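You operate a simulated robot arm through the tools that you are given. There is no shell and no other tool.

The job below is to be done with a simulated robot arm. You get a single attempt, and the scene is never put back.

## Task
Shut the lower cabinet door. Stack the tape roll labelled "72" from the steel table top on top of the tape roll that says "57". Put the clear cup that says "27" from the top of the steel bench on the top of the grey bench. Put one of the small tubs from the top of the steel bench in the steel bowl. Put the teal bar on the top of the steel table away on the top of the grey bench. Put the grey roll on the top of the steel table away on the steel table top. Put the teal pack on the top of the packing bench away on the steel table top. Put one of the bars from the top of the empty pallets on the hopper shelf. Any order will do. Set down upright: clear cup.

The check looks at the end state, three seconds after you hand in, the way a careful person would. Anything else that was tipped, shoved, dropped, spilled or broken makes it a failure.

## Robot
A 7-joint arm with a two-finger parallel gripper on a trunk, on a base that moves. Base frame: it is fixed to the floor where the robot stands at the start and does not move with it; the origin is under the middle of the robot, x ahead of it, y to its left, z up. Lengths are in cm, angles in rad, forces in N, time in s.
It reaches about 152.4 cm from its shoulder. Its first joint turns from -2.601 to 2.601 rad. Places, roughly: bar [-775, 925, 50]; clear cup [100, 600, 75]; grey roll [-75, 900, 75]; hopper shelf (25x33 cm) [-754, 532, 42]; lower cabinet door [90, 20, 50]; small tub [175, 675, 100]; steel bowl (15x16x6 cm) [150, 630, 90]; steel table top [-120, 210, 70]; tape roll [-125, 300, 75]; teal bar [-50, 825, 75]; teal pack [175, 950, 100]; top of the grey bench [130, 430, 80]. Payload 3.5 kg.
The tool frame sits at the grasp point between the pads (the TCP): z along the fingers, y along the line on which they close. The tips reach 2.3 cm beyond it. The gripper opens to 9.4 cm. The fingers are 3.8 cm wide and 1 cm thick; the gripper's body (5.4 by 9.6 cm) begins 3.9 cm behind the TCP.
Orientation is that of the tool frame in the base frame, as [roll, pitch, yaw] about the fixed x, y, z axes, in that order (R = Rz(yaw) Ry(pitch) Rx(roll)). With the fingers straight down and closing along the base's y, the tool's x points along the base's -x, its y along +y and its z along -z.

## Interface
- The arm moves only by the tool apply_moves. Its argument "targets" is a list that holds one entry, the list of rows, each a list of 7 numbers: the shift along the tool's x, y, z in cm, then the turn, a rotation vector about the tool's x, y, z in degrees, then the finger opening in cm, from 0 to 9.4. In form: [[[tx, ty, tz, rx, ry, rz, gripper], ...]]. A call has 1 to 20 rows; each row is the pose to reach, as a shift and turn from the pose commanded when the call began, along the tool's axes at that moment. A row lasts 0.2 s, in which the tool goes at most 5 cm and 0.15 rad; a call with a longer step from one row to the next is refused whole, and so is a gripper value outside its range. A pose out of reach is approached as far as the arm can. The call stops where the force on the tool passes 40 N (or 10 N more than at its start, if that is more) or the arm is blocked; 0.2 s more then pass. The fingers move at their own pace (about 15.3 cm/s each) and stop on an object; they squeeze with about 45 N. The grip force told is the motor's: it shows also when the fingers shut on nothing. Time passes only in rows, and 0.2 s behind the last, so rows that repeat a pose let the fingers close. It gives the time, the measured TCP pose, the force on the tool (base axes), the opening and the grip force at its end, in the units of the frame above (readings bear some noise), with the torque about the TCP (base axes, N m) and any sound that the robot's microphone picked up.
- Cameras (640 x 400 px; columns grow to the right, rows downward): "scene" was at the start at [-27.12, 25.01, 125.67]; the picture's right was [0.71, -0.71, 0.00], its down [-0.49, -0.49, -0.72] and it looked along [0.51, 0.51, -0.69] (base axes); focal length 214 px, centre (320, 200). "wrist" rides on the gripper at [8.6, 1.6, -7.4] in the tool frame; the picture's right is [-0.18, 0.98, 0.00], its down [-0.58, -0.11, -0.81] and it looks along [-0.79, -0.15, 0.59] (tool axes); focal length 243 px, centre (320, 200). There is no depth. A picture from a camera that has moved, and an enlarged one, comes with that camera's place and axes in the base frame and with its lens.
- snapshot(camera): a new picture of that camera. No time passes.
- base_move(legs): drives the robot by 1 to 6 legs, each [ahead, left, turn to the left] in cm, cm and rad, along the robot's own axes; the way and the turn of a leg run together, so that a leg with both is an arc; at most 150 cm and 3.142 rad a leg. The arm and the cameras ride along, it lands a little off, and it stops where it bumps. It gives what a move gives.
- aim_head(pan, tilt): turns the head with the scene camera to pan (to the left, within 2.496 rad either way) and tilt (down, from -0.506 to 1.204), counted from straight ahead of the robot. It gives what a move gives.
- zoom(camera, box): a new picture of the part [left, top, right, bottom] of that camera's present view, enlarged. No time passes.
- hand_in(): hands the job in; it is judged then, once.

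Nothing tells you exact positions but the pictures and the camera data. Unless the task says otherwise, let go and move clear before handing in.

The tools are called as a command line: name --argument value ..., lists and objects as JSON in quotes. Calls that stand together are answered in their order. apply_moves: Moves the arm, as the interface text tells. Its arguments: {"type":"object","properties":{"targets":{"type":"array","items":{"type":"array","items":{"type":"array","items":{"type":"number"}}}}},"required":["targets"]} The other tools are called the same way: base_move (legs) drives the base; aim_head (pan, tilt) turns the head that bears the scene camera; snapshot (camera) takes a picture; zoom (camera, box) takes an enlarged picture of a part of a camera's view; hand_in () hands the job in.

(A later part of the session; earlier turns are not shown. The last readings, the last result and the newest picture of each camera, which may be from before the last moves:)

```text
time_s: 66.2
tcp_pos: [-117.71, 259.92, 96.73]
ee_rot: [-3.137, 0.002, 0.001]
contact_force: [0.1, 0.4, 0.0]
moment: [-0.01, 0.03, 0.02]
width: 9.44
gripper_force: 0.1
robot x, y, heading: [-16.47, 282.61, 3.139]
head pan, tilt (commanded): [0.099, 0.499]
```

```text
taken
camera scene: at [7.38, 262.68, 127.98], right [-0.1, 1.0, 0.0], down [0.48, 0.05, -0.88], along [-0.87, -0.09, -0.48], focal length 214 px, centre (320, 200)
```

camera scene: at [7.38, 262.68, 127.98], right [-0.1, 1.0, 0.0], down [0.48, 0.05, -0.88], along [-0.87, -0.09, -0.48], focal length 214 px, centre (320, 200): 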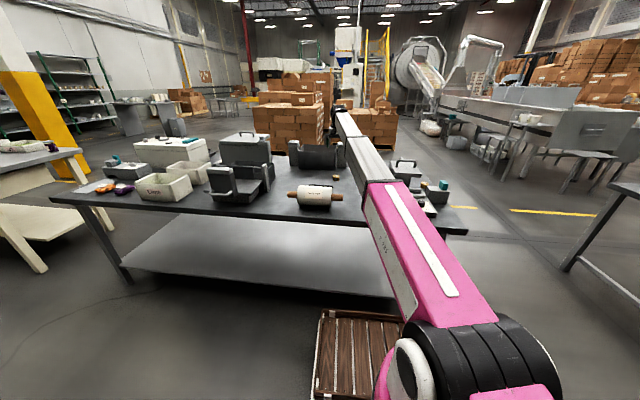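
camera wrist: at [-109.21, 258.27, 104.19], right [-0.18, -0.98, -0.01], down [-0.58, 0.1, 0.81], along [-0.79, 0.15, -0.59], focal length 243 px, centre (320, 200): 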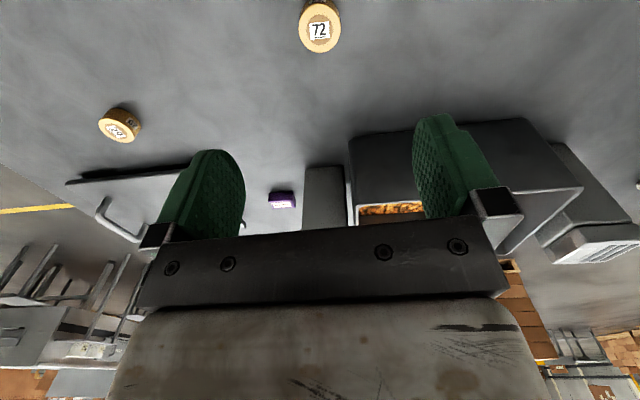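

The wrist camera sees roll 72 almost directly below, and another roll to the left that I hadn't seen before. I'll zoom in to read that one.

zoom --camera "wrist" --box '[80, 90, 160, 150]'

zoom --camera "wrist" --box '[270, 0, 370, 70]'

zoom --camera "scene" --box '[270, 130, 470, 240]'

```text
6.67 times, centred on (120, 120) of wrist
camera zoom: at [-109.12, 258.29, 104.19], right [-0.18, -0.98, 0.0], down [-0.58, 0.1, 0.81], along [-0.79, 0.15, -0.59], focal length 1618 px, centre (1653, 733)
```

zoom: 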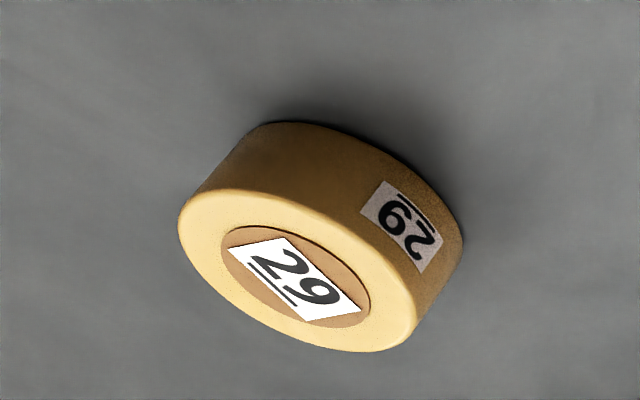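

```text
5.71 times, centred on (320, 35) of wrist
camera zoom: at [-109.12, 258.29, 104.19], right [-0.18, -0.98, 0.0], down [-0.58, 0.1, 0.81], along [-0.79, 0.15, -0.59], focal length 1386 px, centre (320, 1143)
```

zoom: 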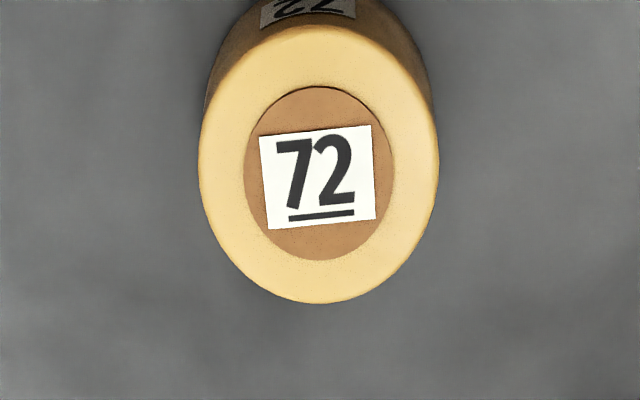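

```text
3.20 times, centred on (370, 185) of scene
camera zoom: at [7.38, 262.68, 127.98], right [-0.1, 1.0, 0.0], down [0.48, 0.05, -0.88], along [-0.87, -0.09, -0.48], focal length 686 px, centre (160, 248)
```

zoom: 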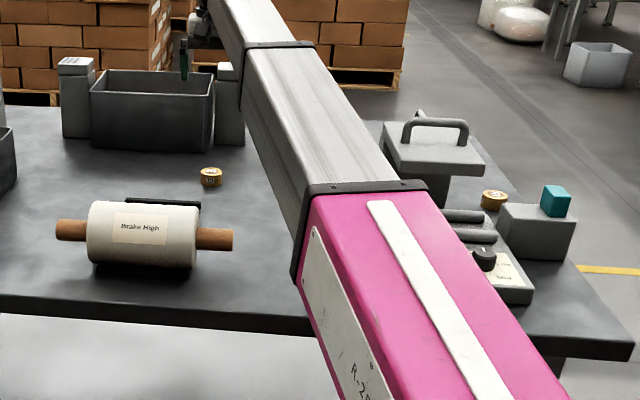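

That nearer roll is "29", a decoy; roll 72 is right under the gripper at about (-118.2, 260.1), top z≈76.5, on a table at z≈73.7. I'll descend and grasp it.

apply_moves --targets '[[[-0.2, 0, 4.5, 0, 0, 0, 9.0], [-0.4, 0, 9, 0, 0, 0, 9.0], [-0.4, 0, 13.5, 0, 0, 0, 9.0], [-0.4, 0, 17, 0, 0, 0, 9.0], [-0.4, 0, 19, 0, 0, 0, 9.0], [-0.4, 0, 20.4, 0, 0, 0, 9.0]]]'

snapshot --camera "wrist"

```text
time_s: 67.6
tcp_pos: [-118.4, 260.1, 76.62]
ee_rot: [-3.137, 0.0, -0.001]
contact_force: [0.1, -0.3, 0.2]
moment: [-0.02, 0.01, -0.01]
width: 9.01
gripper_force: 0.1
robot x, y, heading: [-16.86, 282.89, 3.139]
head pan, tilt (commanded): [0.099, 0.499]
```

```text
taken
camera wrist: at [-109.75, 258.37, 83.98], right [-0.18, -0.98, 0.0], down [-0.58, 0.1, 0.81], along [-0.79, 0.15, -0.59], focal length 243 px, centre (320, 200)
```

wrist: 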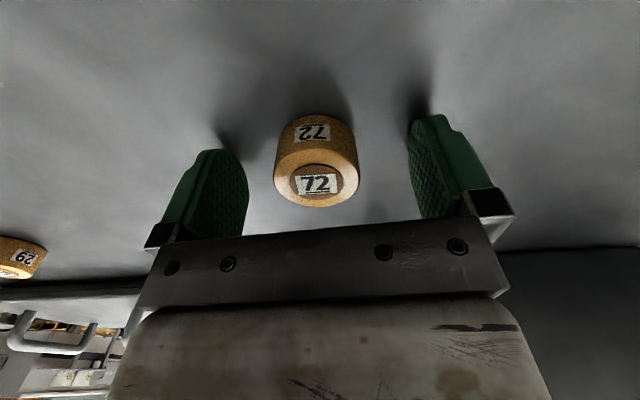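

The roll sits centred between the open fingers. I'll close on it and lift.

apply_moves --targets '[[[0, 0, 0, 0, 0, 0, 3], [0, 0, 0, 0, 0, 0, 3], [0, 0, 0, 0, 0, 0, 3], [0, 0, -3, 0, 0, 0, 3], [0, 0, -7, 0, 0, 0, 3], [0, 0, -12, 0, 0, 0, 3], [0, 0, -17, 0, 0, 0, 3], [0, 0, -22, 0, 0, 0, 3]]]'

snapshot --camera "wrist"

```text
time_s: 69.4
tcp_pos: [-118.39, 259.93, 98.59]
ee_rot: [-3.136, 0.0, -0.001]
contact_force: [-1.3, 0.6, -0.2]
moment: [-0.02, 0.02, 0.0]
width: 2.95
gripper_force: 0.0
robot x, y, heading: [-16.66, 282.24, 3.14]
head pan, tilt (commanded): [0.099, 0.499]
```

```text
taken
camera wrist: at [-109.73, 258.26, 106.09], right [-0.18, -0.98, 0.0], down [-0.58, 0.1, 0.81], along [-0.79, 0.15, -0.59], focal length 243 px, centre (320, 200)
```

wrist: 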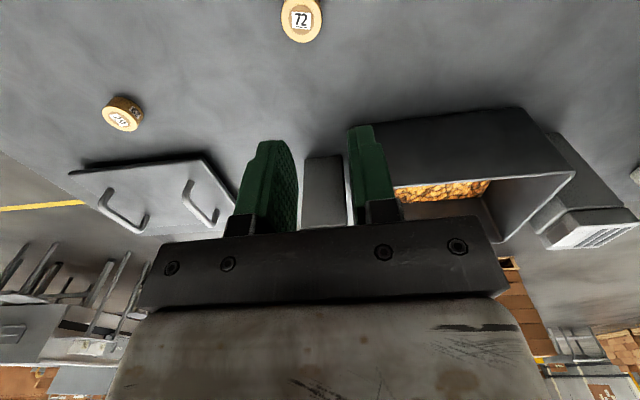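

The fingers slipped off: the roll is still upright on the table, shifted about 1.6 cm in y. I'll relocate it precisely and retry with a firmer, slightly lower grip, checking the hold before lifting.

apply_moves --targets '[[[0, -1.0, 2, 0, 0, 0, 9.0], [0, -1.9, 3, 0, 0, 0, 9.0], [0, -1.9, 3, 0, 0, 0, 9.0]]]'

zoom --camera "wrist" --box '[270, 0, 370, 70]'

zoom --camera "scene" --box '[300, 160, 380, 210]'

```text
time_s: 70.2
tcp_pos: [-118.44, 262.06, 95.61]
ee_rot: [-3.137, -0.001, 0.0]
contact_force: [0.1, 0.0, 0.3]
moment: [0.0, 0.0, 0.01]
width: 9.01
gripper_force: 0.0
robot x, y, heading: [-16.51, 282.34, 3.139]
head pan, tilt (commanded): [0.099, 0.499]
```

```text
5.71 times, centred on (320, 35) of wrist
camera zoom: at [-109.73, 260.21, 103.0], right [-0.18, -0.98, 0.0], down [-0.58, 0.1, 0.81], along [-0.79, 0.15, -0.59], focal length 1386 px, centre (320, 1143)
```

zoom: 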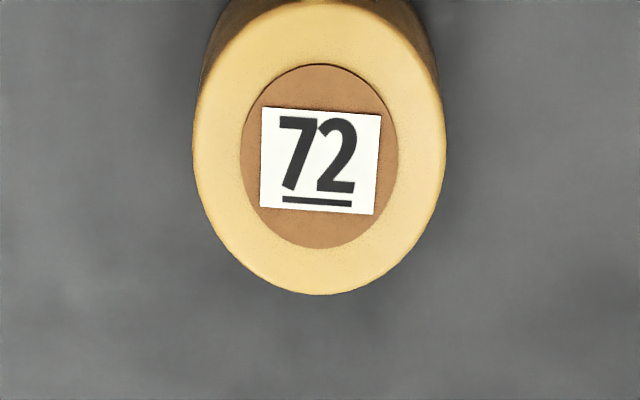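

```text
8.00 times, centred on (340, 185) of scene
camera zoom: at [7.37, 262.68, 127.99], right [-0.1, 1.0, 0.0], down [0.48, 0.05, -0.88], along [-0.87, -0.09, -0.48], focal length 1716 px, centre (160, 320)
```

zoom: 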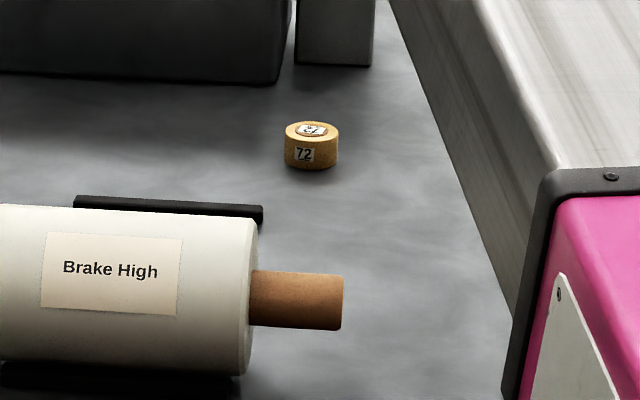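

The roll's top is confirmed at z≈76.4 with a diameter of 4.1 cm, so the hold was likely too weak with the 3 cm setting. I'll descend again and close with full squeeze, then check before lifting.

apply_moves --targets '[[[0.1, 0, 4.5, 0, 0, 0, 9.0], [0.2, 0, 9, 0, 0, 0, 9.0], [0.2, 0, 13.5, 0, 0, 0, 9.0], [0.2, 0, 17, 0, 0, 0, 9.0], [0.2, 0, 18.5, 0, 0, 0, 9.0], [0.2, 0, 19.5, 0, 0, 0, 9.0], [0.2, 0, 19.5, 0, 0, 0, 0], [0.2, 0, 19.5, 0, 0, 0, 0], [0.2, 0, 19.5, 0, 0, 0, 0], [0.2, 0, 19.5, 0, 0, 0, 0]]]'

snapshot --camera "wrist"

```text
time_s: 71.9
tcp_pos: [-118.19, 261.91, 76.39]
ee_rot: [-3.141, 0.0, 0.001]
contact_force: [3.1, -0.4, 11.8]
moment: [-0.24, -0.19, 0.02]
width: 4.05
gripper_force: 44.8
robot x, y, heading: [-16.94, 282.72, 3.142]
head pan, tilt (commanded): [0.099, 0.499]
stopped in row 8: the force on the tool passed its limit at 42 N (the readings are from after the stop); the commanded pose is now the measured one
```

```text
taken
camera wrist: at [-109.43, 260.18, 83.73], right [-0.18, -0.98, 0.0], down [-0.58, 0.11, 0.81], along [-0.79, 0.15, -0.59], focal length 243 px, centre (320, 200)
```

wrist: 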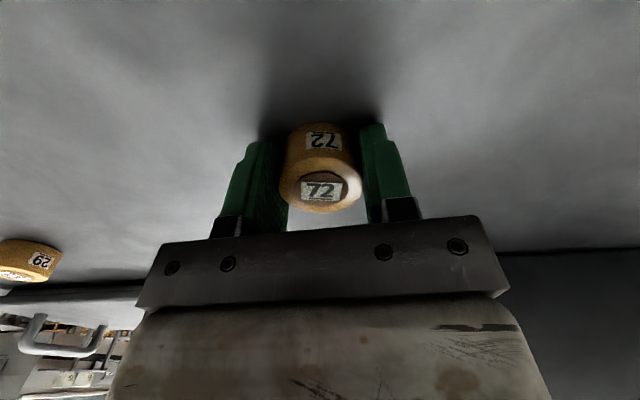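

The roll is held firmly at 4.05 cm with full grip force. Now I lift it straight up.

apply_moves --targets '[[[0, 0, -1, 0, 0, 0, 0], [0, 0, -3, 0, 0, 0, 0], [0, 0, -7, 0, 0, 0, 0], [0, 0, -12, 0, 0, 0, 0], [0, 0, -17, 0, 0, 0, 0], [0, 0, -22, 0, 0, 0, 0]]]'

snapshot --camera "wrist"

```text
time_s: 73.3
tcp_pos: [-118.24, 261.77, 98.22]
ee_rot: [-3.139, 0.002, 0.002]
contact_force: [-0.4, 0.3, -0.6]
moment: [0.02, 0.01, 0.02]
width: 4.04
gripper_force: 44.9
robot x, y, heading: [-16.49, 282.52, 3.141]
head pan, tilt (commanded): [0.099, 0.499]
```

```text
taken
camera wrist: at [-109.5, 260.11, 105.65], right [-0.18, -0.98, 0.0], down [-0.58, 0.11, 0.81], along [-0.79, 0.15, -0.59], focal length 243 px, centre (320, 200)
```

wrist: 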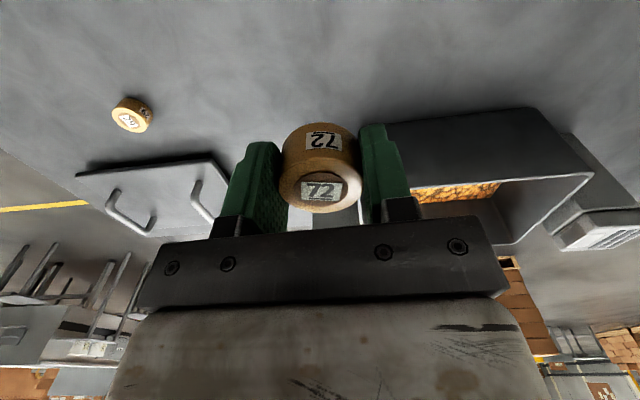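

The roll is held and clear of the table. I'll carry it over the lidded box to above roll 57, turning the gripper 90° so the wrist camera stays clear of the grey box and teal block.

apply_moves --targets '[[[0.5, -4.5, -2, 0, 0, -8.18, 0], [1.1, -9, -4, 0, 0, -16.36, 0], [1.6, -13.5, -6, 0, 0, -24.5, 0], [2.1, -18, -6, 0, 0, -32.7, 0], [2.7, -22.5, -6, 0, 0, -40.9, 0], [3.2, -27, -6, 0, 0, -49.1, 0], [3.7, -31.5, -6, 0, 0, -57.3, 0], [4.3, -36, -6, 0, 0, -65.4, 0], [4.8, -40.5, -6, 0, 0, -73.6, 0], [5.4, -45, -6, 0, 0, -81.8, 0], [5.9, -49.5, -6, 0, 0, -90, 0]]]'

snapshot --camera "wrist"

snapshot --camera "scene"

```text
time_s: 75.7
tcp_pos: [-112.33, 311.22, 104.14]
ee_rot: [-3.14, -0.002, 1.576]
contact_force: [-0.3, -0.5, -1.3]
moment: [-0.02, -0.01, 0.0]
width: 4.04
gripper_force: 44.6
robot x, y, heading: [-16.49, 282.15, 3.146]
head pan, tilt (commanded): [0.099, 0.499]
```

```text
taken
camera wrist: at [-110.63, 319.88, 111.69], right [0.98, -0.18, 0.0], down [-0.1, -0.58, 0.81], along [-0.15, -0.79, -0.59], focal length 243 px, centre (320, 200)
```

wrist: 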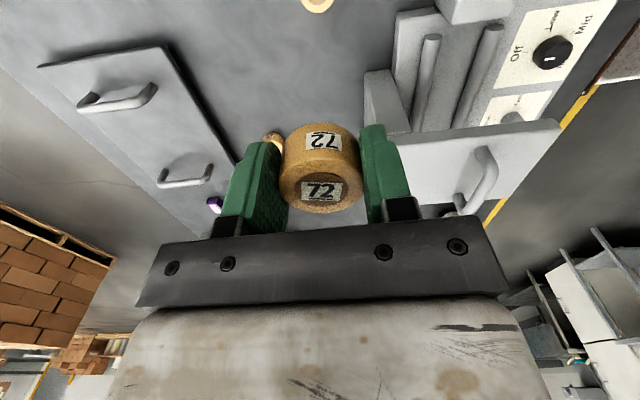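

```text
taken
camera scene: at [7.39, 262.69, 127.99], right [-0.1, 1.0, 0.0], down [0.48, 0.05, -0.88], along [-0.87, -0.09, -0.48], focal length 214 px, centre (320, 200)
```

scene: 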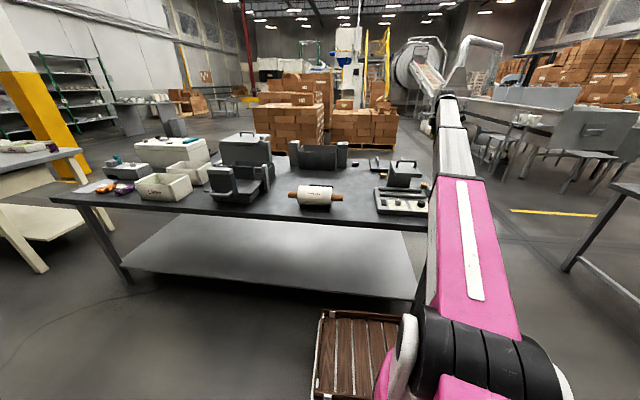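

Roll 57 is just at the top edge of the wrist view, nearly under the gripper. I'll lower partway to measure its exact position relative to the held roll.

apply_moves --targets '[[[0, 0, 4, 0, 0, 0, 0], [0, 0, 8, 0, 0, 0, 0], [0, 0, 12, 0, 0, 0, 0], [0, 0, 15, 0, 0, 0, 0]]]'

snapshot --camera "wrist"

zoom --camera "wrist" --box '[240, 0, 400, 100]'

zoom --camera "scene" --box '[360, 120, 480, 220]'

```text
time_s: 76.7
tcp_pos: [-112.31, 311.37, 89.19]
ee_rot: [-3.139, -0.001, 1.573]
contact_force: [-0.9, 0.0, -0.6]
moment: [-0.02, -0.01, 0.04]
width: 4.04
gripper_force: 44.8
robot x, y, heading: [-16.41, 282.16, 3.14]
head pan, tilt (commanded): [0.099, 0.499]
```

```text
taken
camera wrist: at [-110.58, 319.97, 96.69], right [0.98, -0.18, 0.0], down [-0.11, -0.58, 0.81], along [-0.15, -0.79, -0.59], focal length 243 px, centre (320, 200)
```

wrist: 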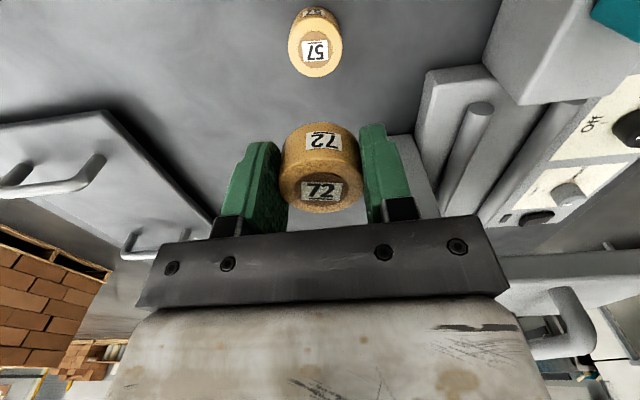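

```text
4.00 times, centred on (320, 50) of wrist
camera zoom: at [-110.58, 319.97, 96.69], right [0.98, -0.18, 0.0], down [-0.11, -0.58, 0.81], along [-0.15, -0.79, -0.59], focal length 970 px, centre (320, 800)
```

zoom: 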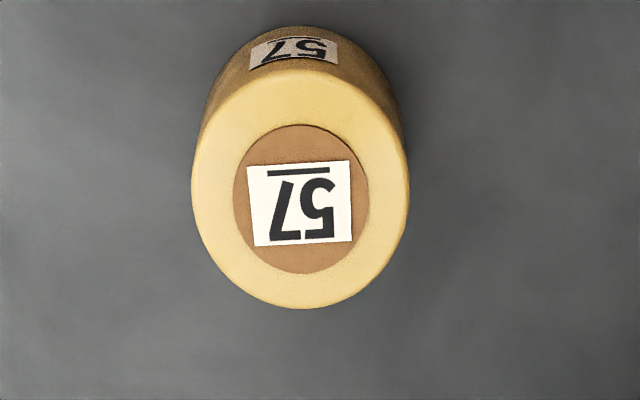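

```text
4.00 times, centred on (420, 170) of scene
camera zoom: at [7.38, 262.68, 127.99], right [-0.1, 1.0, 0.0], down [0.48, 0.05, -0.88], along [-0.87, -0.09, -0.48], focal length 858 px, centre (-80, 320)
```

zoom: 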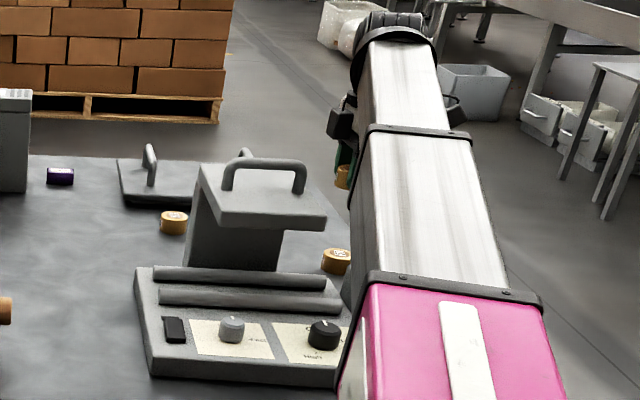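

Roll 57's top is centred at about (-112.4, 312.2, 76.5), and the held roll is about 0.85 cm short in y. I'll correct that and lower until the held roll's base is just on roll 57.

apply_moves --targets '[[[0.85, -0.15, 2, 0, 0, 0, 0], [0.85, -0.15, 5, 0, 0, 0, 0], [0.85, -0.15, 7.5, 0, 0, 0, 0], [0.85, -0.15, 9, 0, 0, 0, 0], [0.85, -0.15, 9.8, 0, 0, 0, 0]]]'

snapshot --camera "wrist"

zoom --camera "scene" --box '[380, 140, 460, 200]'

```text
time_s: 77.9
tcp_pos: [-112.59, 312.18, 79.52]
ee_rot: [-3.141, -0.003, 1.574]
contact_force: [-0.3, 0.3, -1.1]
moment: [0.01, -0.03, 0.02]
width: 4.05
gripper_force: 45.0
robot x, y, heading: [-16.69, 282.12, 3.141]
head pan, tilt (commanded): [0.099, 0.499]
```

```text
taken
camera wrist: at [-110.85, 320.81, 86.87], right [0.98, -0.18, 0.0], down [-0.11, -0.58, 0.81], along [-0.15, -0.79, -0.59], focal length 243 px, centre (320, 200)
```

wrist: 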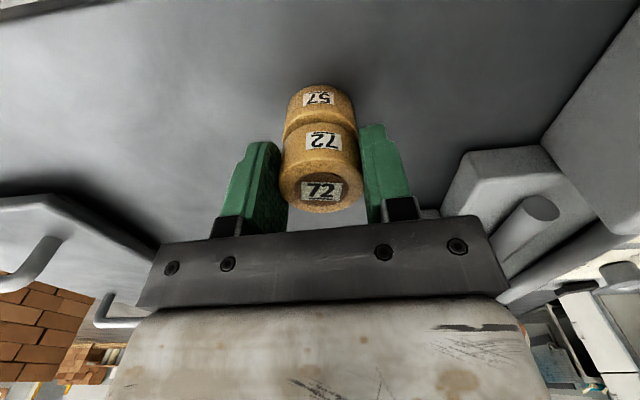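

```text
6.67 times, centred on (420, 170) of scene
camera zoom: at [7.38, 262.68, 127.99], right [-0.1, 1.0, 0.0], down [0.48, 0.05, -0.88], along [-0.87, -0.09, -0.48], focal length 1430 px, centre (-347, 400)
```

zoom: 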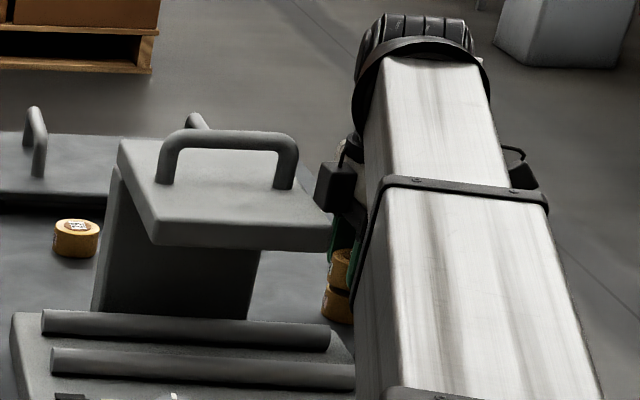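

The two rolls look well aligned with a small gap left. I'll lower the last few millimetres in small steps.

apply_moves --targets '[[[0, 0.0, 0.2, 0, 0, 0, 0], [0, 0, 0.4, 0, 0, 0, 0], [0, 0, 0.6, 0, 0, 0, 0]]]'

zoom --camera "wrist" --box '[240, 60, 400, 220]'

```text
time_s: 78.7
tcp_pos: [-112.52, 312.25, 78.99]
ee_rot: [-3.138, -0.002, 1.573]
contact_force: [0.5, 0.1, -0.5]
moment: [0.0, 0.0, 0.01]
width: 4.04
gripper_force: 45.0
robot x, y, heading: [-16.69, 282.37, 3.135]
head pan, tilt (commanded): [0.099, 0.499]
```

```text
2.50 times, centred on (320, 140) of wrist
camera zoom: at [-110.83, 320.83, 86.32], right [0.98, -0.18, 0.0], down [-0.11, -0.58, 0.81], along [-0.15, -0.79, -0.59], focal length 606 px, centre (320, 350)
```

zoom: 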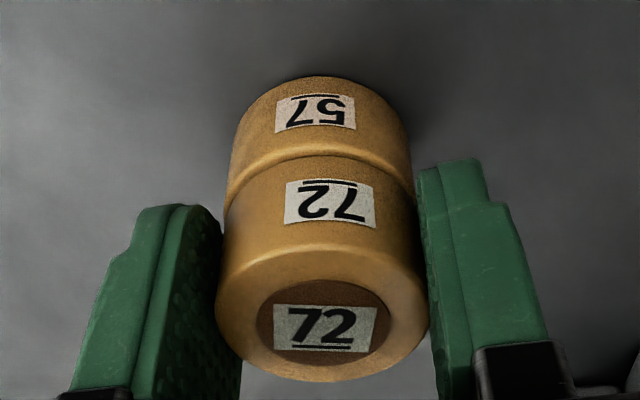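

Nearly touching, no force yet. I'll go down another few millimetres until contact shows.

apply_moves --targets '[[[0, 0.0, 0.15, 0, 0, 0, 0], [0, 0, 0.3, 0, 0, 0, 0]]]'

zoom --camera "wrist" --box '[240, 60, 400, 220]'

```text
time_s: 79.3
tcp_pos: [-112.45, 312.28, 78.82]
ee_rot: [-3.135, -0.002, 1.572]
contact_force: [0.5, 1.6, 23.7]
moment: [-0.07, -0.03, 0.0]
width: 4.04
gripper_force: 45.0
robot x, y, heading: [-16.4, 282.48, 3.142]
head pan, tilt (commanded): [0.099, 0.499]
```

```text
2.50 times, centred on (320, 140) of wrist
camera zoom: at [-110.81, 320.81, 86.23], right [0.98, -0.18, 0.0], down [-0.1, -0.58, 0.81], along [-0.15, -0.79, -0.59], focal length 606 px, centre (320, 350)
```

zoom: 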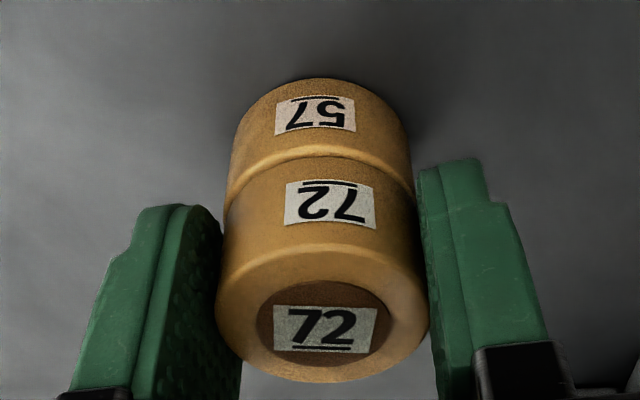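

Contact is made (24 N up), so the roll is resting on 57. I'll ease off slightly, open the fingers, and rise straight up.

apply_moves --targets '[[[0, 0, -0.15, 0, 0, 0, 0], [0, 0, -0.15, 0, 0, 0, 6.2], [0, 0, -0.15, 0, 0, 0, 6.2], [0, 0, -2, 0, 0, 0, 6.2], [0, 0, -5, 0, 0, 0, 6.2], [0, 0, -9, 0, 0, 0, 6.2], [0, 0, -13, 0, 0, 0, 6.2]]]'

snapshot --camera "wrist"

```text
time_s: 80.9
tcp_pos: [-112.56, 312.19, 91.64]
ee_rot: [-3.139, -0.002, 1.573]
contact_force: [-0.3, 0.5, 0.4]
moment: [-0.01, 0.04, -0.02]
width: 6.2
gripper_force: 0.1
robot x, y, heading: [-16.67, 282.59, 3.139]
head pan, tilt (commanded): [0.099, 0.499]
```

```text
taken
camera wrist: at [-110.88, 320.81, 99.07], right [0.98, -0.18, 0.0], down [-0.11, -0.58, 0.81], along [-0.15, -0.79, -0.59], focal length 243 px, centre (320, 200)
```

wrist: 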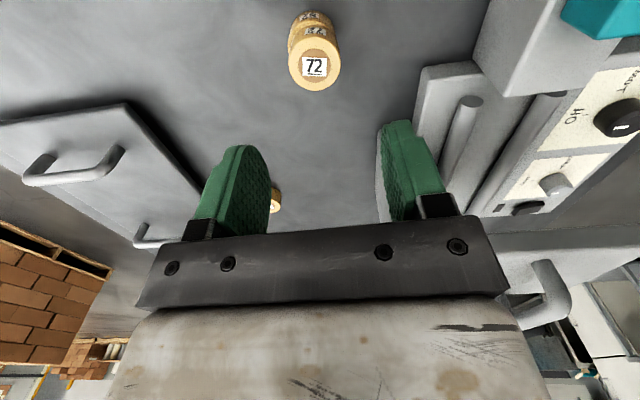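

Roll 72 now sits squarely on roll 57. I'll raise the arm, turn the wrist back, and retract to the travel pose.

apply_moves --targets '[[[0, 0, -4.7, 0, 0, 0, 6.2], [0, 0, -9.4, 0, 0, 0, 6.2], [0, 0, -14, 0, 0, 0, 6.2], [-2.5, 0.9, -14, 0, 0, 8.18, 6.2], [-5.0, 1.8, -14, 0, 0, 16.36, 6.2], [-7.6, 2.7, -14, 0, 0, 24.5, 6.2], [-10.2, 3.6, -14, 0, 0, 32.7, 6.2], [-12.7, 4.5, -14, 0, 0, 40.9, 6.2], [-15.3, 5.5, -14, 0, 0, 49.1, 6.2], [-17.8, 6.4, -14, 0, 0, 57.3, 6.2], [-20.3, 7.3, -14, 0, 0, 65.4, 6.2], [-22.9, 8.2, -14, 0, 0, 73.6, 6.2], [-25.4, 9.1, -14, 0, 0, 81.8, 6.2], [-28, 10, -14, 0, 0, 90, 6.2]]]'

apply_moves --targets '[[[4, 0, 0, 0, -7, 0, 6.2], [8, 0, 0, 0, -14, 0, 6.2], [12, 0, 0, 0, -21, 0, 6.2], [16, 0, -0.5, 0, -28, 0, 6.2], [20, 0, -1, 0, -35, 0, 6.2], [23, 0, -1.5, 0, -41, 0, 6.2], [26, 0, -2, 0, -45.5, 0, 6.2]]]'

zoom --camera "scene" --box '[260, 110, 480, 240]'

```text
time_s: 83.9
tcp_pos: [-102.31, 284.06, 105.38]
ee_rot: [-3.14, 0.002, 0.0]
contact_force: [0.5, 0.6, -0.2]
moment: [0.01, -0.05, 0.01]
width: 6.18
gripper_force: 0.1
robot x, y, heading: [-16.42, 282.61, 3.141]
head pan, tilt (commanded): [0.099, 0.499]
```

```text
time_s: 85.5
tcp_pos: [-76.29, 284.14, 107.59]
ee_rot: [-3.137, 0.799, 0.002]
contact_force: [0.1, 0.5, 0.8]
moment: [0.01, 0.02, -0.02]
width: 6.18
gripper_force: 0.1
robot x, y, heading: [-16.92, 282.56, 3.138]
head pan, tilt (commanded): [0.099, 0.499]
```

```text
2.91 times, centred on (370, 175) of scene
camera zoom: at [7.38, 262.67, 127.99], right [-0.1, 1.0, 0.0], down [0.48, 0.05, -0.88], along [-0.87, -0.09, -0.48], focal length 624 px, centre (174, 273)
```

zoom: 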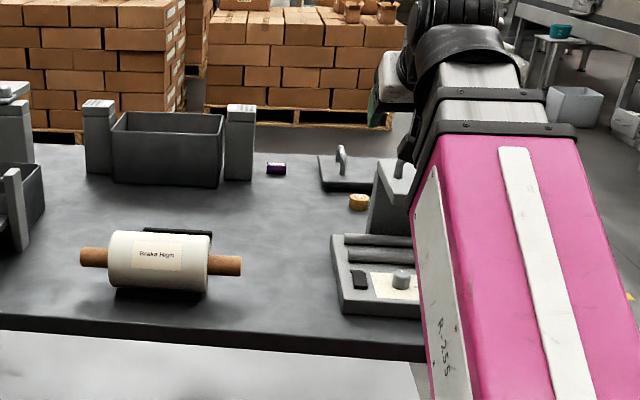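

The stack looks stable and the arm is back in travel pose. I'll back away, turn to face the wall benches, and drive up to the grey bench to look it over.

base_move --legs '[[-18, 0, 0], [0, 0, -3.14], [0, 130, 0]]'

aim_head --pan 0.0 --tilt 0.5

snapshot --camera "scene"

aim_head --pan 0.8 --tilt 0.5

snapshot --camera "scene"

```text
time_s: 100.5
tcp_pos: [60.09, 411.76, 107.57]
ee_rot: [-3.14, 0.796, -3.127]
contact_force: [-1.0, 1.1, 0.0]
moment: [-0.02, -0.03, 0.02]
width: 6.18
gripper_force: 0.1
robot x, y, heading: [0.17, 412.7, 0.009]
head pan, tilt (commanded): [0.099, 0.499]
```

```text
time_s: 101.1
tcp_pos: [60.15, 411.78, 107.6]
ee_rot: [-3.141, 0.798, -3.126]
contact_force: [0.7, 0.3, -0.3]
moment: [-0.02, 0.03, 0.01]
width: 6.22
gripper_force: 0.0
robot x, y, heading: [0.56, 412.76, 0.006]
head pan, tilt (commanded): [0.0, 0.499]
```

```text
taken
camera scene: at [-23.75, 431.75, 127.99], right [0.01, -1.0, 0.0], down [-0.48, -0.01, -0.88], along [0.88, 0.01, -0.48], focal length 214 px, centre (320, 200)
```

scene: 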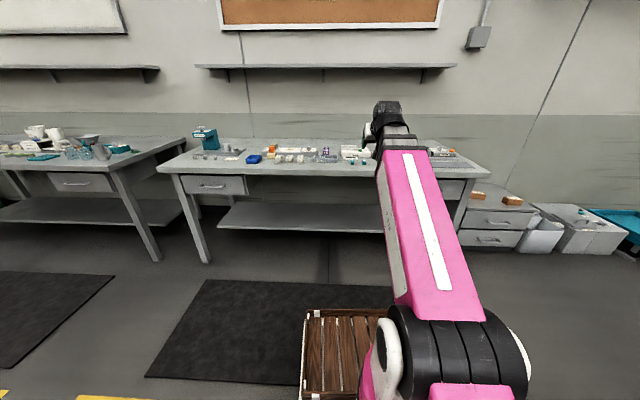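

```text
time_s: 102.3
tcp_pos: [60.18, 411.66, 107.47]
ee_rot: [-3.139, 0.799, -3.127]
contact_force: [-0.4, -0.2, -1.0]
moment: [0.01, -0.01, -0.01]
width: 6.2
gripper_force: 0.0
robot x, y, heading: [0.23, 412.8, 0.01]
head pan, tilt (commanded): [0.799, 0.499]
```

```text
taken
camera scene: at [-26.57, 438.23, 127.99], right [0.72, -0.69, 0.0], down [-0.33, -0.35, -0.88], along [0.61, 0.64, -0.48], focal length 214 px, centre (320, 200)
```

scene: 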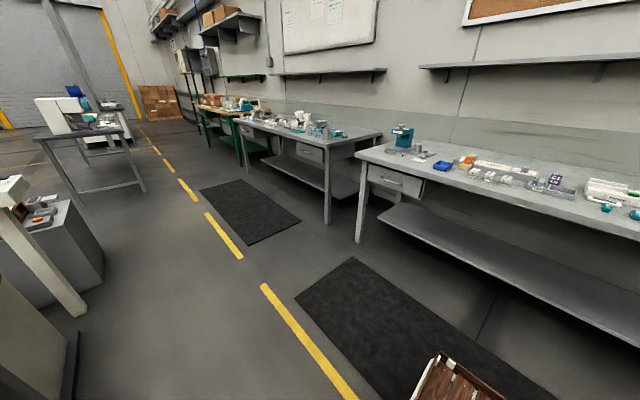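

The grey bench in front holds many small items; the next bench along (steel) holds cups and bowls. I'll zoom in on both tops.

zoom --camera "scene" --box '[350, 120, 640, 250]'

aim_head --pan 0.1 --tilt 0.5

zoom --camera "scene" --box '[180, 100, 420, 220]'

zoom --camera "scene" --box '[0, 100, 200, 220]'

```text
2.21 times, centred on (495, 185) of scene
camera zoom: at [-26.57, 438.23, 127.99], right [0.72, -0.69, 0.0], down [-0.33, -0.35, -0.88], along [0.61, 0.64, -0.48], focal length 473 px, centre (-66, 233)
```

zoom: 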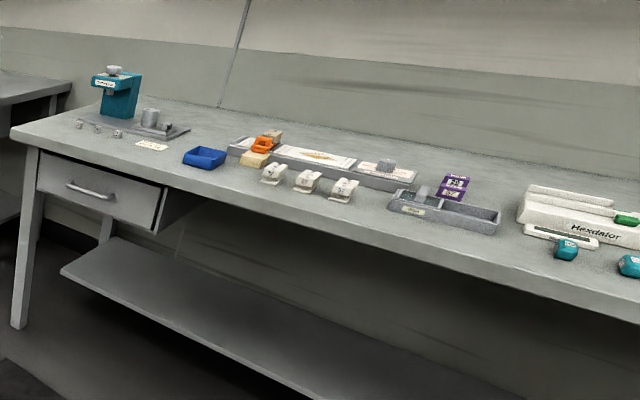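

```text
time_s: 103.3
tcp_pos: [60.16, 411.77, 107.59]
ee_rot: [-3.14, 0.798, -3.127]
contact_force: [0.2, 0.2, -0.3]
moment: [0.04, -0.02, 0.01]
width: 6.18
gripper_force: 0.1
robot x, y, heading: [0.37, 412.6, 0.011]
head pan, tilt (commanded): [0.099, 0.499]
```

```text
2.67 times, centred on (300, 160) of scene
camera zoom: at [-23.8, 432.66, 127.99], right [0.11, -0.99, 0.0], down [-0.48, -0.05, -0.88], along [0.87, 0.1, -0.48], focal length 572 px, centre (373, 307)
```

zoom: 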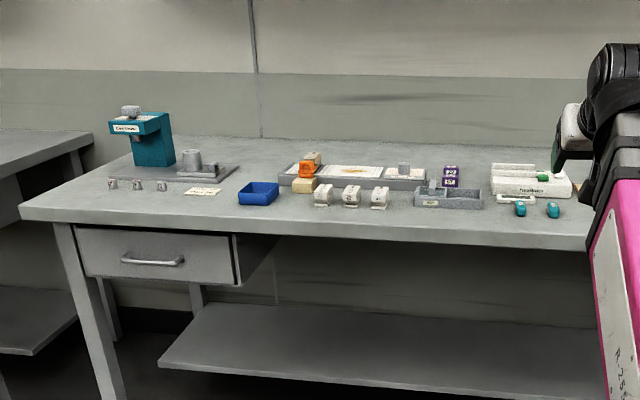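

```text
3.20 times, centred on (100, 160) of scene
camera zoom: at [-23.8, 432.66, 127.99], right [0.11, -0.99, 0.0], down [-0.48, -0.05, -0.88], along [0.87, 0.1, -0.48], focal length 686 px, centre (1024, 328)
```

zoom: 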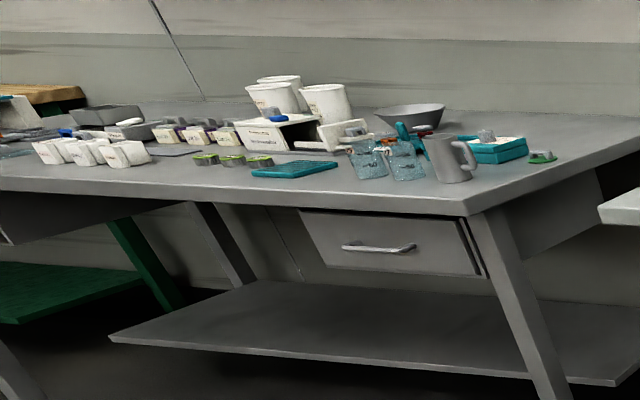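

Grey bench has open space at its front-left around (110, 500). Next I'll drive to the steel bench around y≈610 and look for the cups, tubs and bowl.

base_move --legs '[[0, 110, -0.01], [0, 100, 0]]'

aim_head --pan 0.0 --tilt 0.5

snapshot --camera "scene"

zoom --camera "scene" --box '[160, 100, 420, 230]'

```text
time_s: 113.7
tcp_pos: [59.07, 620.23, 107.55]
ee_rot: [-3.14, 0.798, 3.14]
contact_force: [-0.7, 0.5, 0.4]
moment: [-0.03, -0.01, 0.01]
width: 6.17
gripper_force: 0.1
robot x, y, heading: [-1.05, 622.29, -0.005]
head pan, tilt (commanded): [0.099, 0.499]
```

```text
time_s: 114.4
tcp_pos: [59.12, 620.31, 107.56]
ee_rot: [-3.14, 0.797, 3.14]
contact_force: [-0.4, -0.6, -0.3]
moment: [0.01, -0.02, 0.02]
width: 6.19
gripper_force: 0.1
robot x, y, heading: [-0.5, 622.64, -0.009]
head pan, tilt (commanded): [0.0, 0.499]
```

```text
taken
camera scene: at [-24.51, 641.58, 127.99], right [0.0, -1.0, 0.0], down [-0.48, 0.0, -0.88], along [0.88, 0.0, -0.48], focal length 214 px, centre (320, 200)
```

scene: 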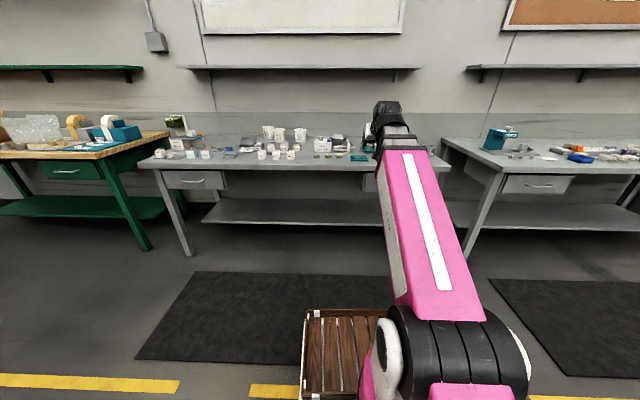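

```text
2.46 times, centred on (290, 165) of scene
camera zoom: at [-24.51, 641.58, 127.99], right [0.0, -1.0, 0.0], down [-0.48, 0.0, -0.88], along [0.88, 0.0, -0.48], focal length 528 px, centre (394, 286)
```

zoom: 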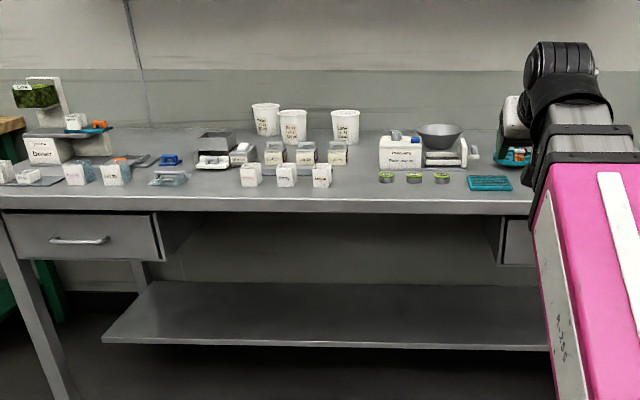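

The arm hides the cup area, so I'll shift right (−y) to bring the cups to the left of the arm.

base_move --legs '[[0, -45, 0.005]]'

aim_head --pan 0.1 --tilt 0.45

zoom --camera "scene" --box '[200, 110, 400, 220]'

snapshot --camera "scene"

```text
time_s: 117.1
tcp_pos: [58.97, 575.58, 107.53]
ee_rot: [-3.139, 0.797, -3.133]
contact_force: [0.2, 0.3, 0.3]
moment: [0.01, -0.03, -0.03]
width: 6.21
gripper_force: 0.1
robot x, y, heading: [-0.82, 576.97, 0.006]
head pan, tilt (commanded): [0.0, 0.499]
```

```text
time_s: 117.8
tcp_pos: [59.18, 575.59, 107.46]
ee_rot: [-3.139, 0.797, -3.132]
contact_force: [0.7, 0.0, 0.7]
moment: [0.02, 0.01, -0.02]
width: 6.19
gripper_force: 0.1
robot x, y, heading: [-0.84, 577.22, 0.002]
head pan, tilt (commanded): [0.099, 0.45]
```

```text
3.20 times, centred on (300, 165) of scene
camera zoom: at [-24.66, 597.06, 128.43], right [0.1, -0.99, 0.0], down [-0.43, -0.05, -0.9], along [0.9, 0.09, -0.44], focal length 686 px, centre (384, 312)
```

zoom: 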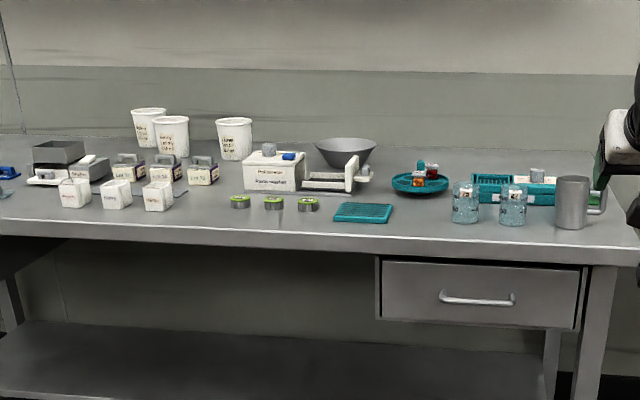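

```text
taken
camera scene: at [-24.66, 597.06, 128.43], right [0.1, -0.99, 0.0], down [-0.43, -0.05, -0.9], along [0.9, 0.09, -0.44], focal length 214 px, centre (320, 200)
```

scene: 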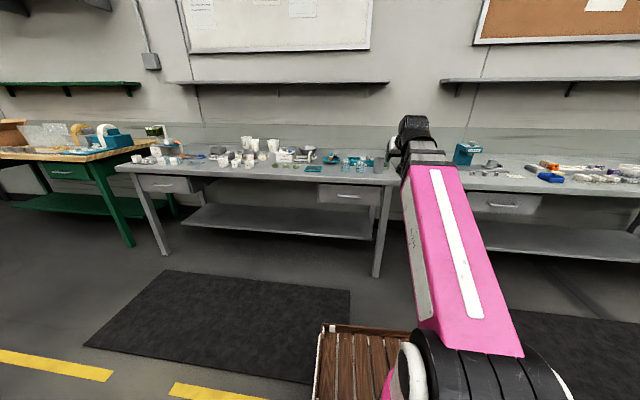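

Two clear cups, a conical steel bowl on a white scale, and several kinds of little containers are visible. I'll zoom in on each group to read labels and identify the "small tubs".

zoom --camera "scene" --box '[335, 155, 375, 185]'

zoom --camera "scene" --box '[265, 140, 325, 180]'

zoom --camera "scene" --box '[205, 140, 275, 180]'

zoom --camera "scene" --box '[115, 130, 215, 180]'

```text
13.33 times, centred on (355, 170) of scene
camera zoom: at [-24.66, 597.06, 128.43], right [0.1, -0.99, 0.0], down [-0.43, -0.05, -0.9], along [0.9, 0.09, -0.44], focal length 2860 px, centre (-147, 600)
```

zoom: 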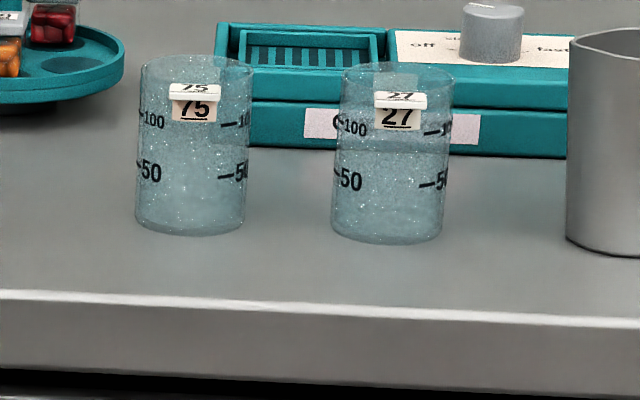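

```text
10.00 times, centred on (295, 160) of scene
camera zoom: at [-24.66, 597.06, 128.43], right [0.1, -0.99, 0.0], down [-0.43, -0.05, -0.9], along [0.9, 0.09, -0.44], focal length 2145 px, centre (570, 600)
```

zoom: 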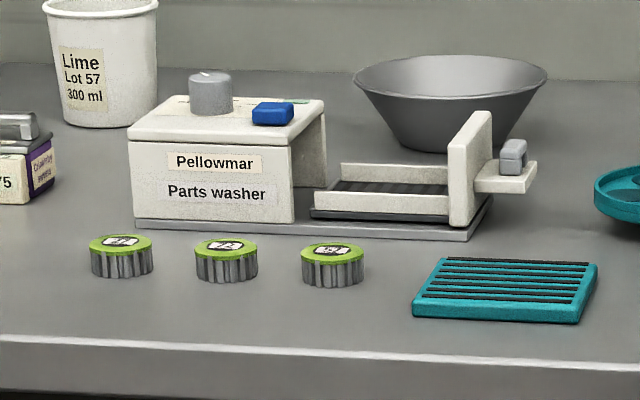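

```text
9.14 times, centred on (240, 160) of scene
camera zoom: at [-24.66, 597.06, 128.43], right [0.1, -0.99, 0.0], down [-0.43, -0.05, -0.9], along [0.9, 0.09, -0.44], focal length 1961 px, centre (1051, 566)
```

zoom: 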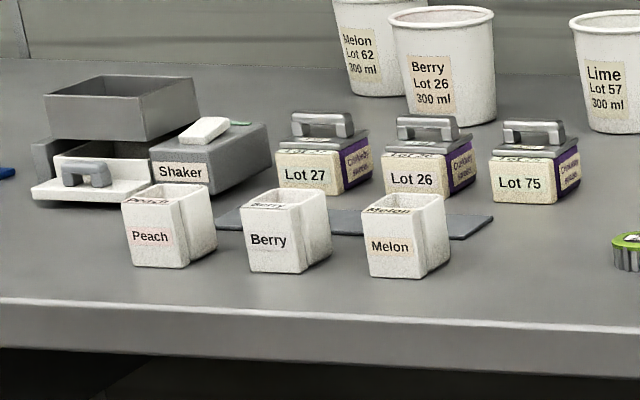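

```text
6.40 times, centred on (165, 155) of scene
camera zoom: at [-24.66, 597.06, 128.43], right [0.1, -0.99, 0.0], down [-0.43, -0.05, -0.9], along [0.9, 0.09, -0.44], focal length 1373 px, centre (1312, 488)
```

zoom: 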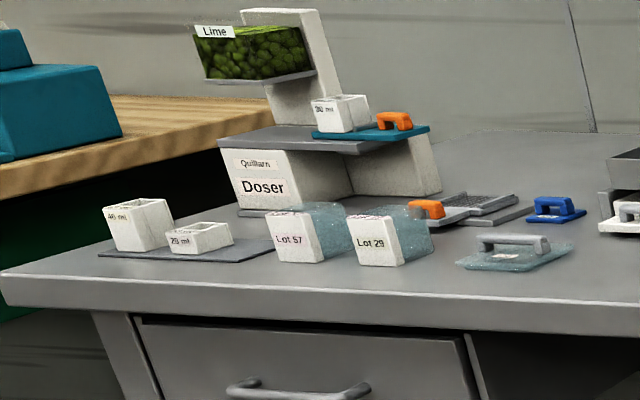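

The cups read "75" and "27", and roll-sized tins, square Peach/Berry/Melon pots and tall 300 ml tubs are all on this bench. I need to work out which are the "small tubs", so I'll move closer and look at the rear of the bench.

base_move --legs '[[15, 75, 0]]'

aim_head --pan 0.15 --tilt 0.5

snapshot --camera "scene"

zoom --camera "scene" --box '[180, 100, 400, 210]'

```text
time_s: 121.9
tcp_pos: [73.39, 650.87, 107.62]
ee_rot: [-3.139, 0.796, -3.126]
contact_force: [-0.6, 0.2, 0.6]
moment: [-0.04, -0.04, 0.03]
width: 6.21
gripper_force: 0.2
robot x, y, heading: [13.49, 652.09, 0.016]
head pan, tilt (commanded): [0.099, 0.45]
```

```text
time_s: 122.5
tcp_pos: [73.41, 650.9, 107.47]
ee_rot: [-3.14, 0.798, -3.124]
contact_force: [-0.4, -0.4, 1.0]
moment: [0.02, -0.01, -0.01]
width: 6.2
gripper_force: 0.0
robot x, y, heading: [13.85, 651.93, 0.012]
head pan, tilt (commanded): [0.15, 0.499]
```

```text
taken
camera scene: at [-10.68, 672.16, 127.99], right [0.16, -0.99, 0.0], down [-0.47, -0.08, -0.88], along [0.87, 0.14, -0.48], focal length 214 px, centre (320, 200)
```

scene: 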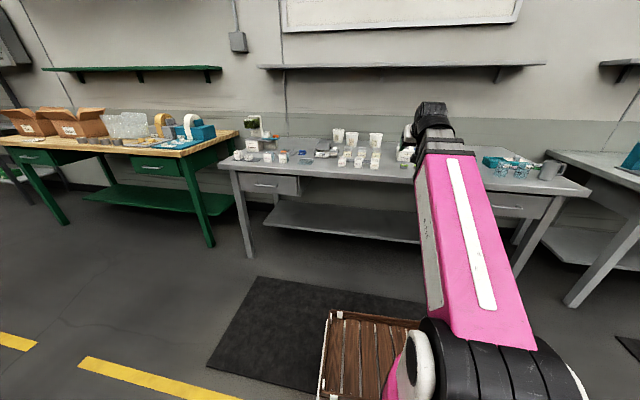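

```text
2.91 times, centred on (290, 155) of scene
camera zoom: at [-10.68, 672.16, 127.99], right [0.16, -0.99, 0.0], down [-0.47, -0.08, -0.88], along [0.87, 0.14, -0.48], focal length 624 px, centre (407, 331)
```

zoom: 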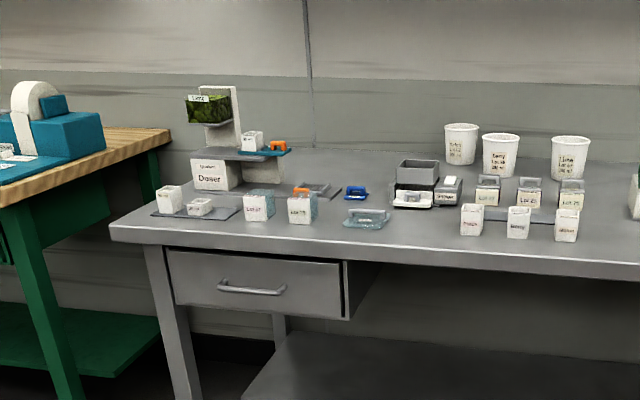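

The three 300 ml round tubs sit at roughly (174,686), (161,675) and (162,656), which matches the given small tub place; the square pots sit at x≈113, which doesn't. I'll measure the tubs and bowl more precisely.

zoom --camera "scene" --box '[325, 120, 395, 170]'

aim_head --pan 0.05 --tilt 0.35

snapshot --camera "scene"

```text
8.00 times, centred on (360, 145) of scene
camera zoom: at [-10.68, 672.16, 127.99], right [0.16, -0.99, 0.0], down [-0.47, -0.08, -0.88], along [0.87, 0.14, -0.48], focal length 1716 px, centre (0, 640)
```

zoom: 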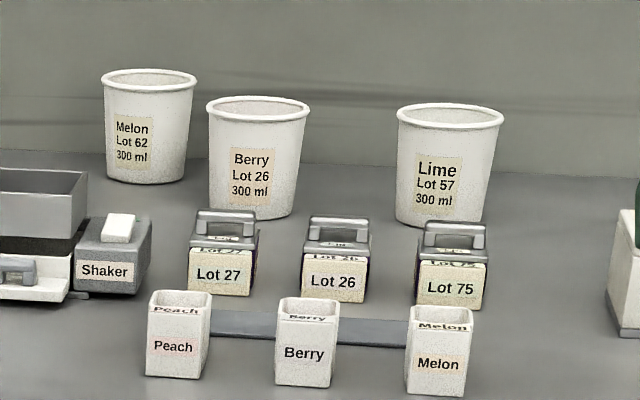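

```text
time_s: 123.2
tcp_pos: [73.43, 650.99, 107.6]
ee_rot: [-3.139, 0.796, -3.126]
contact_force: [-0.3, -0.2, 0.0]
moment: [0.02, 0.0, -0.01]
width: 6.22
gripper_force: 0.1
robot x, y, heading: [13.62, 651.86, 0.012]
head pan, tilt (commanded): [0.051, 0.351]
```

```text
taken
camera scene: at [-10.36, 671.28, 129.35], right [0.06, -1.0, 0.0], down [-0.34, -0.02, -0.94], along [0.94, 0.06, -0.34], focal length 214 px, centre (320, 200)
```

scene: 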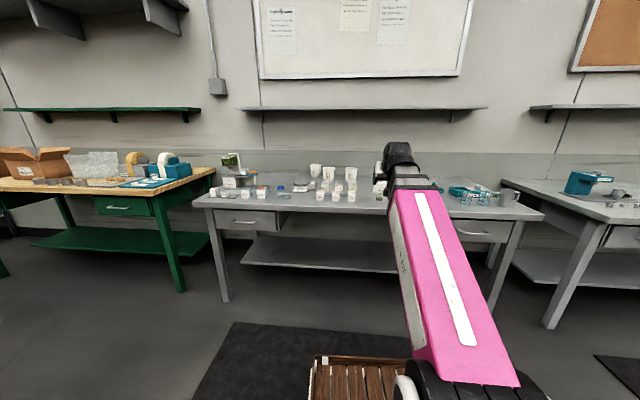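

Before deciding on the tub, I'll handle clear cup 27 at about (109, 585). I'll drive back so it is straight ahead of the arm.

base_move --legs '[[0, -68, -0.012]]'

aim_head --pan 0.0 --tilt 0.5

zoom --camera "scene" --box '[250, 110, 400, 210]'

```text
time_s: 127.0
tcp_pos: [74.13, 583.37, 107.6]
ee_rot: [-3.139, 0.797, -3.128]
contact_force: [-0.8, -0.8, -0.3]
moment: [-0.04, 0.03, 0.02]
width: 6.19
gripper_force: 0.0
robot x, y, heading: [14.59, 584.71, 0.007]
head pan, tilt (commanded): [0.051, 0.351]
```

```text
time_s: 127.7
tcp_pos: [74.07, 583.49, 107.46]
ee_rot: [-3.139, 0.797, -3.128]
contact_force: [-1.1, 0.0, -0.2]
moment: [0.0, 0.0, 0.01]
width: 6.2
gripper_force: 0.1
robot x, y, heading: [13.99, 584.42, 0.011]
head pan, tilt (commanded): [0.0, 0.499]
```

```text
4.00 times, centred on (325, 160) of scene
camera zoom: at [-9.79, 603.65, 127.99], right [0.01, -1.0, 0.0], down [-0.48, 0.0, -0.88], along [0.88, 0.01, -0.48], focal length 858 px, centre (300, 360)
```

zoom: 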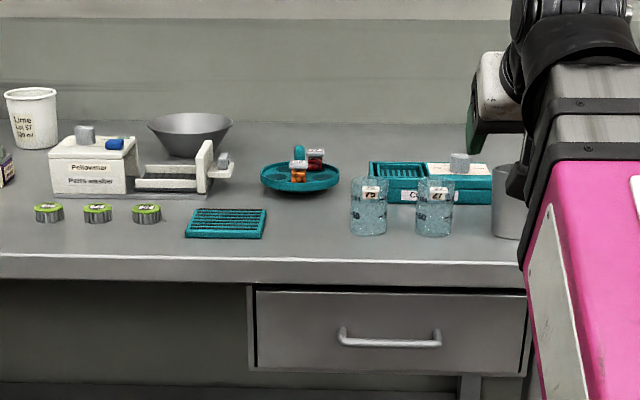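

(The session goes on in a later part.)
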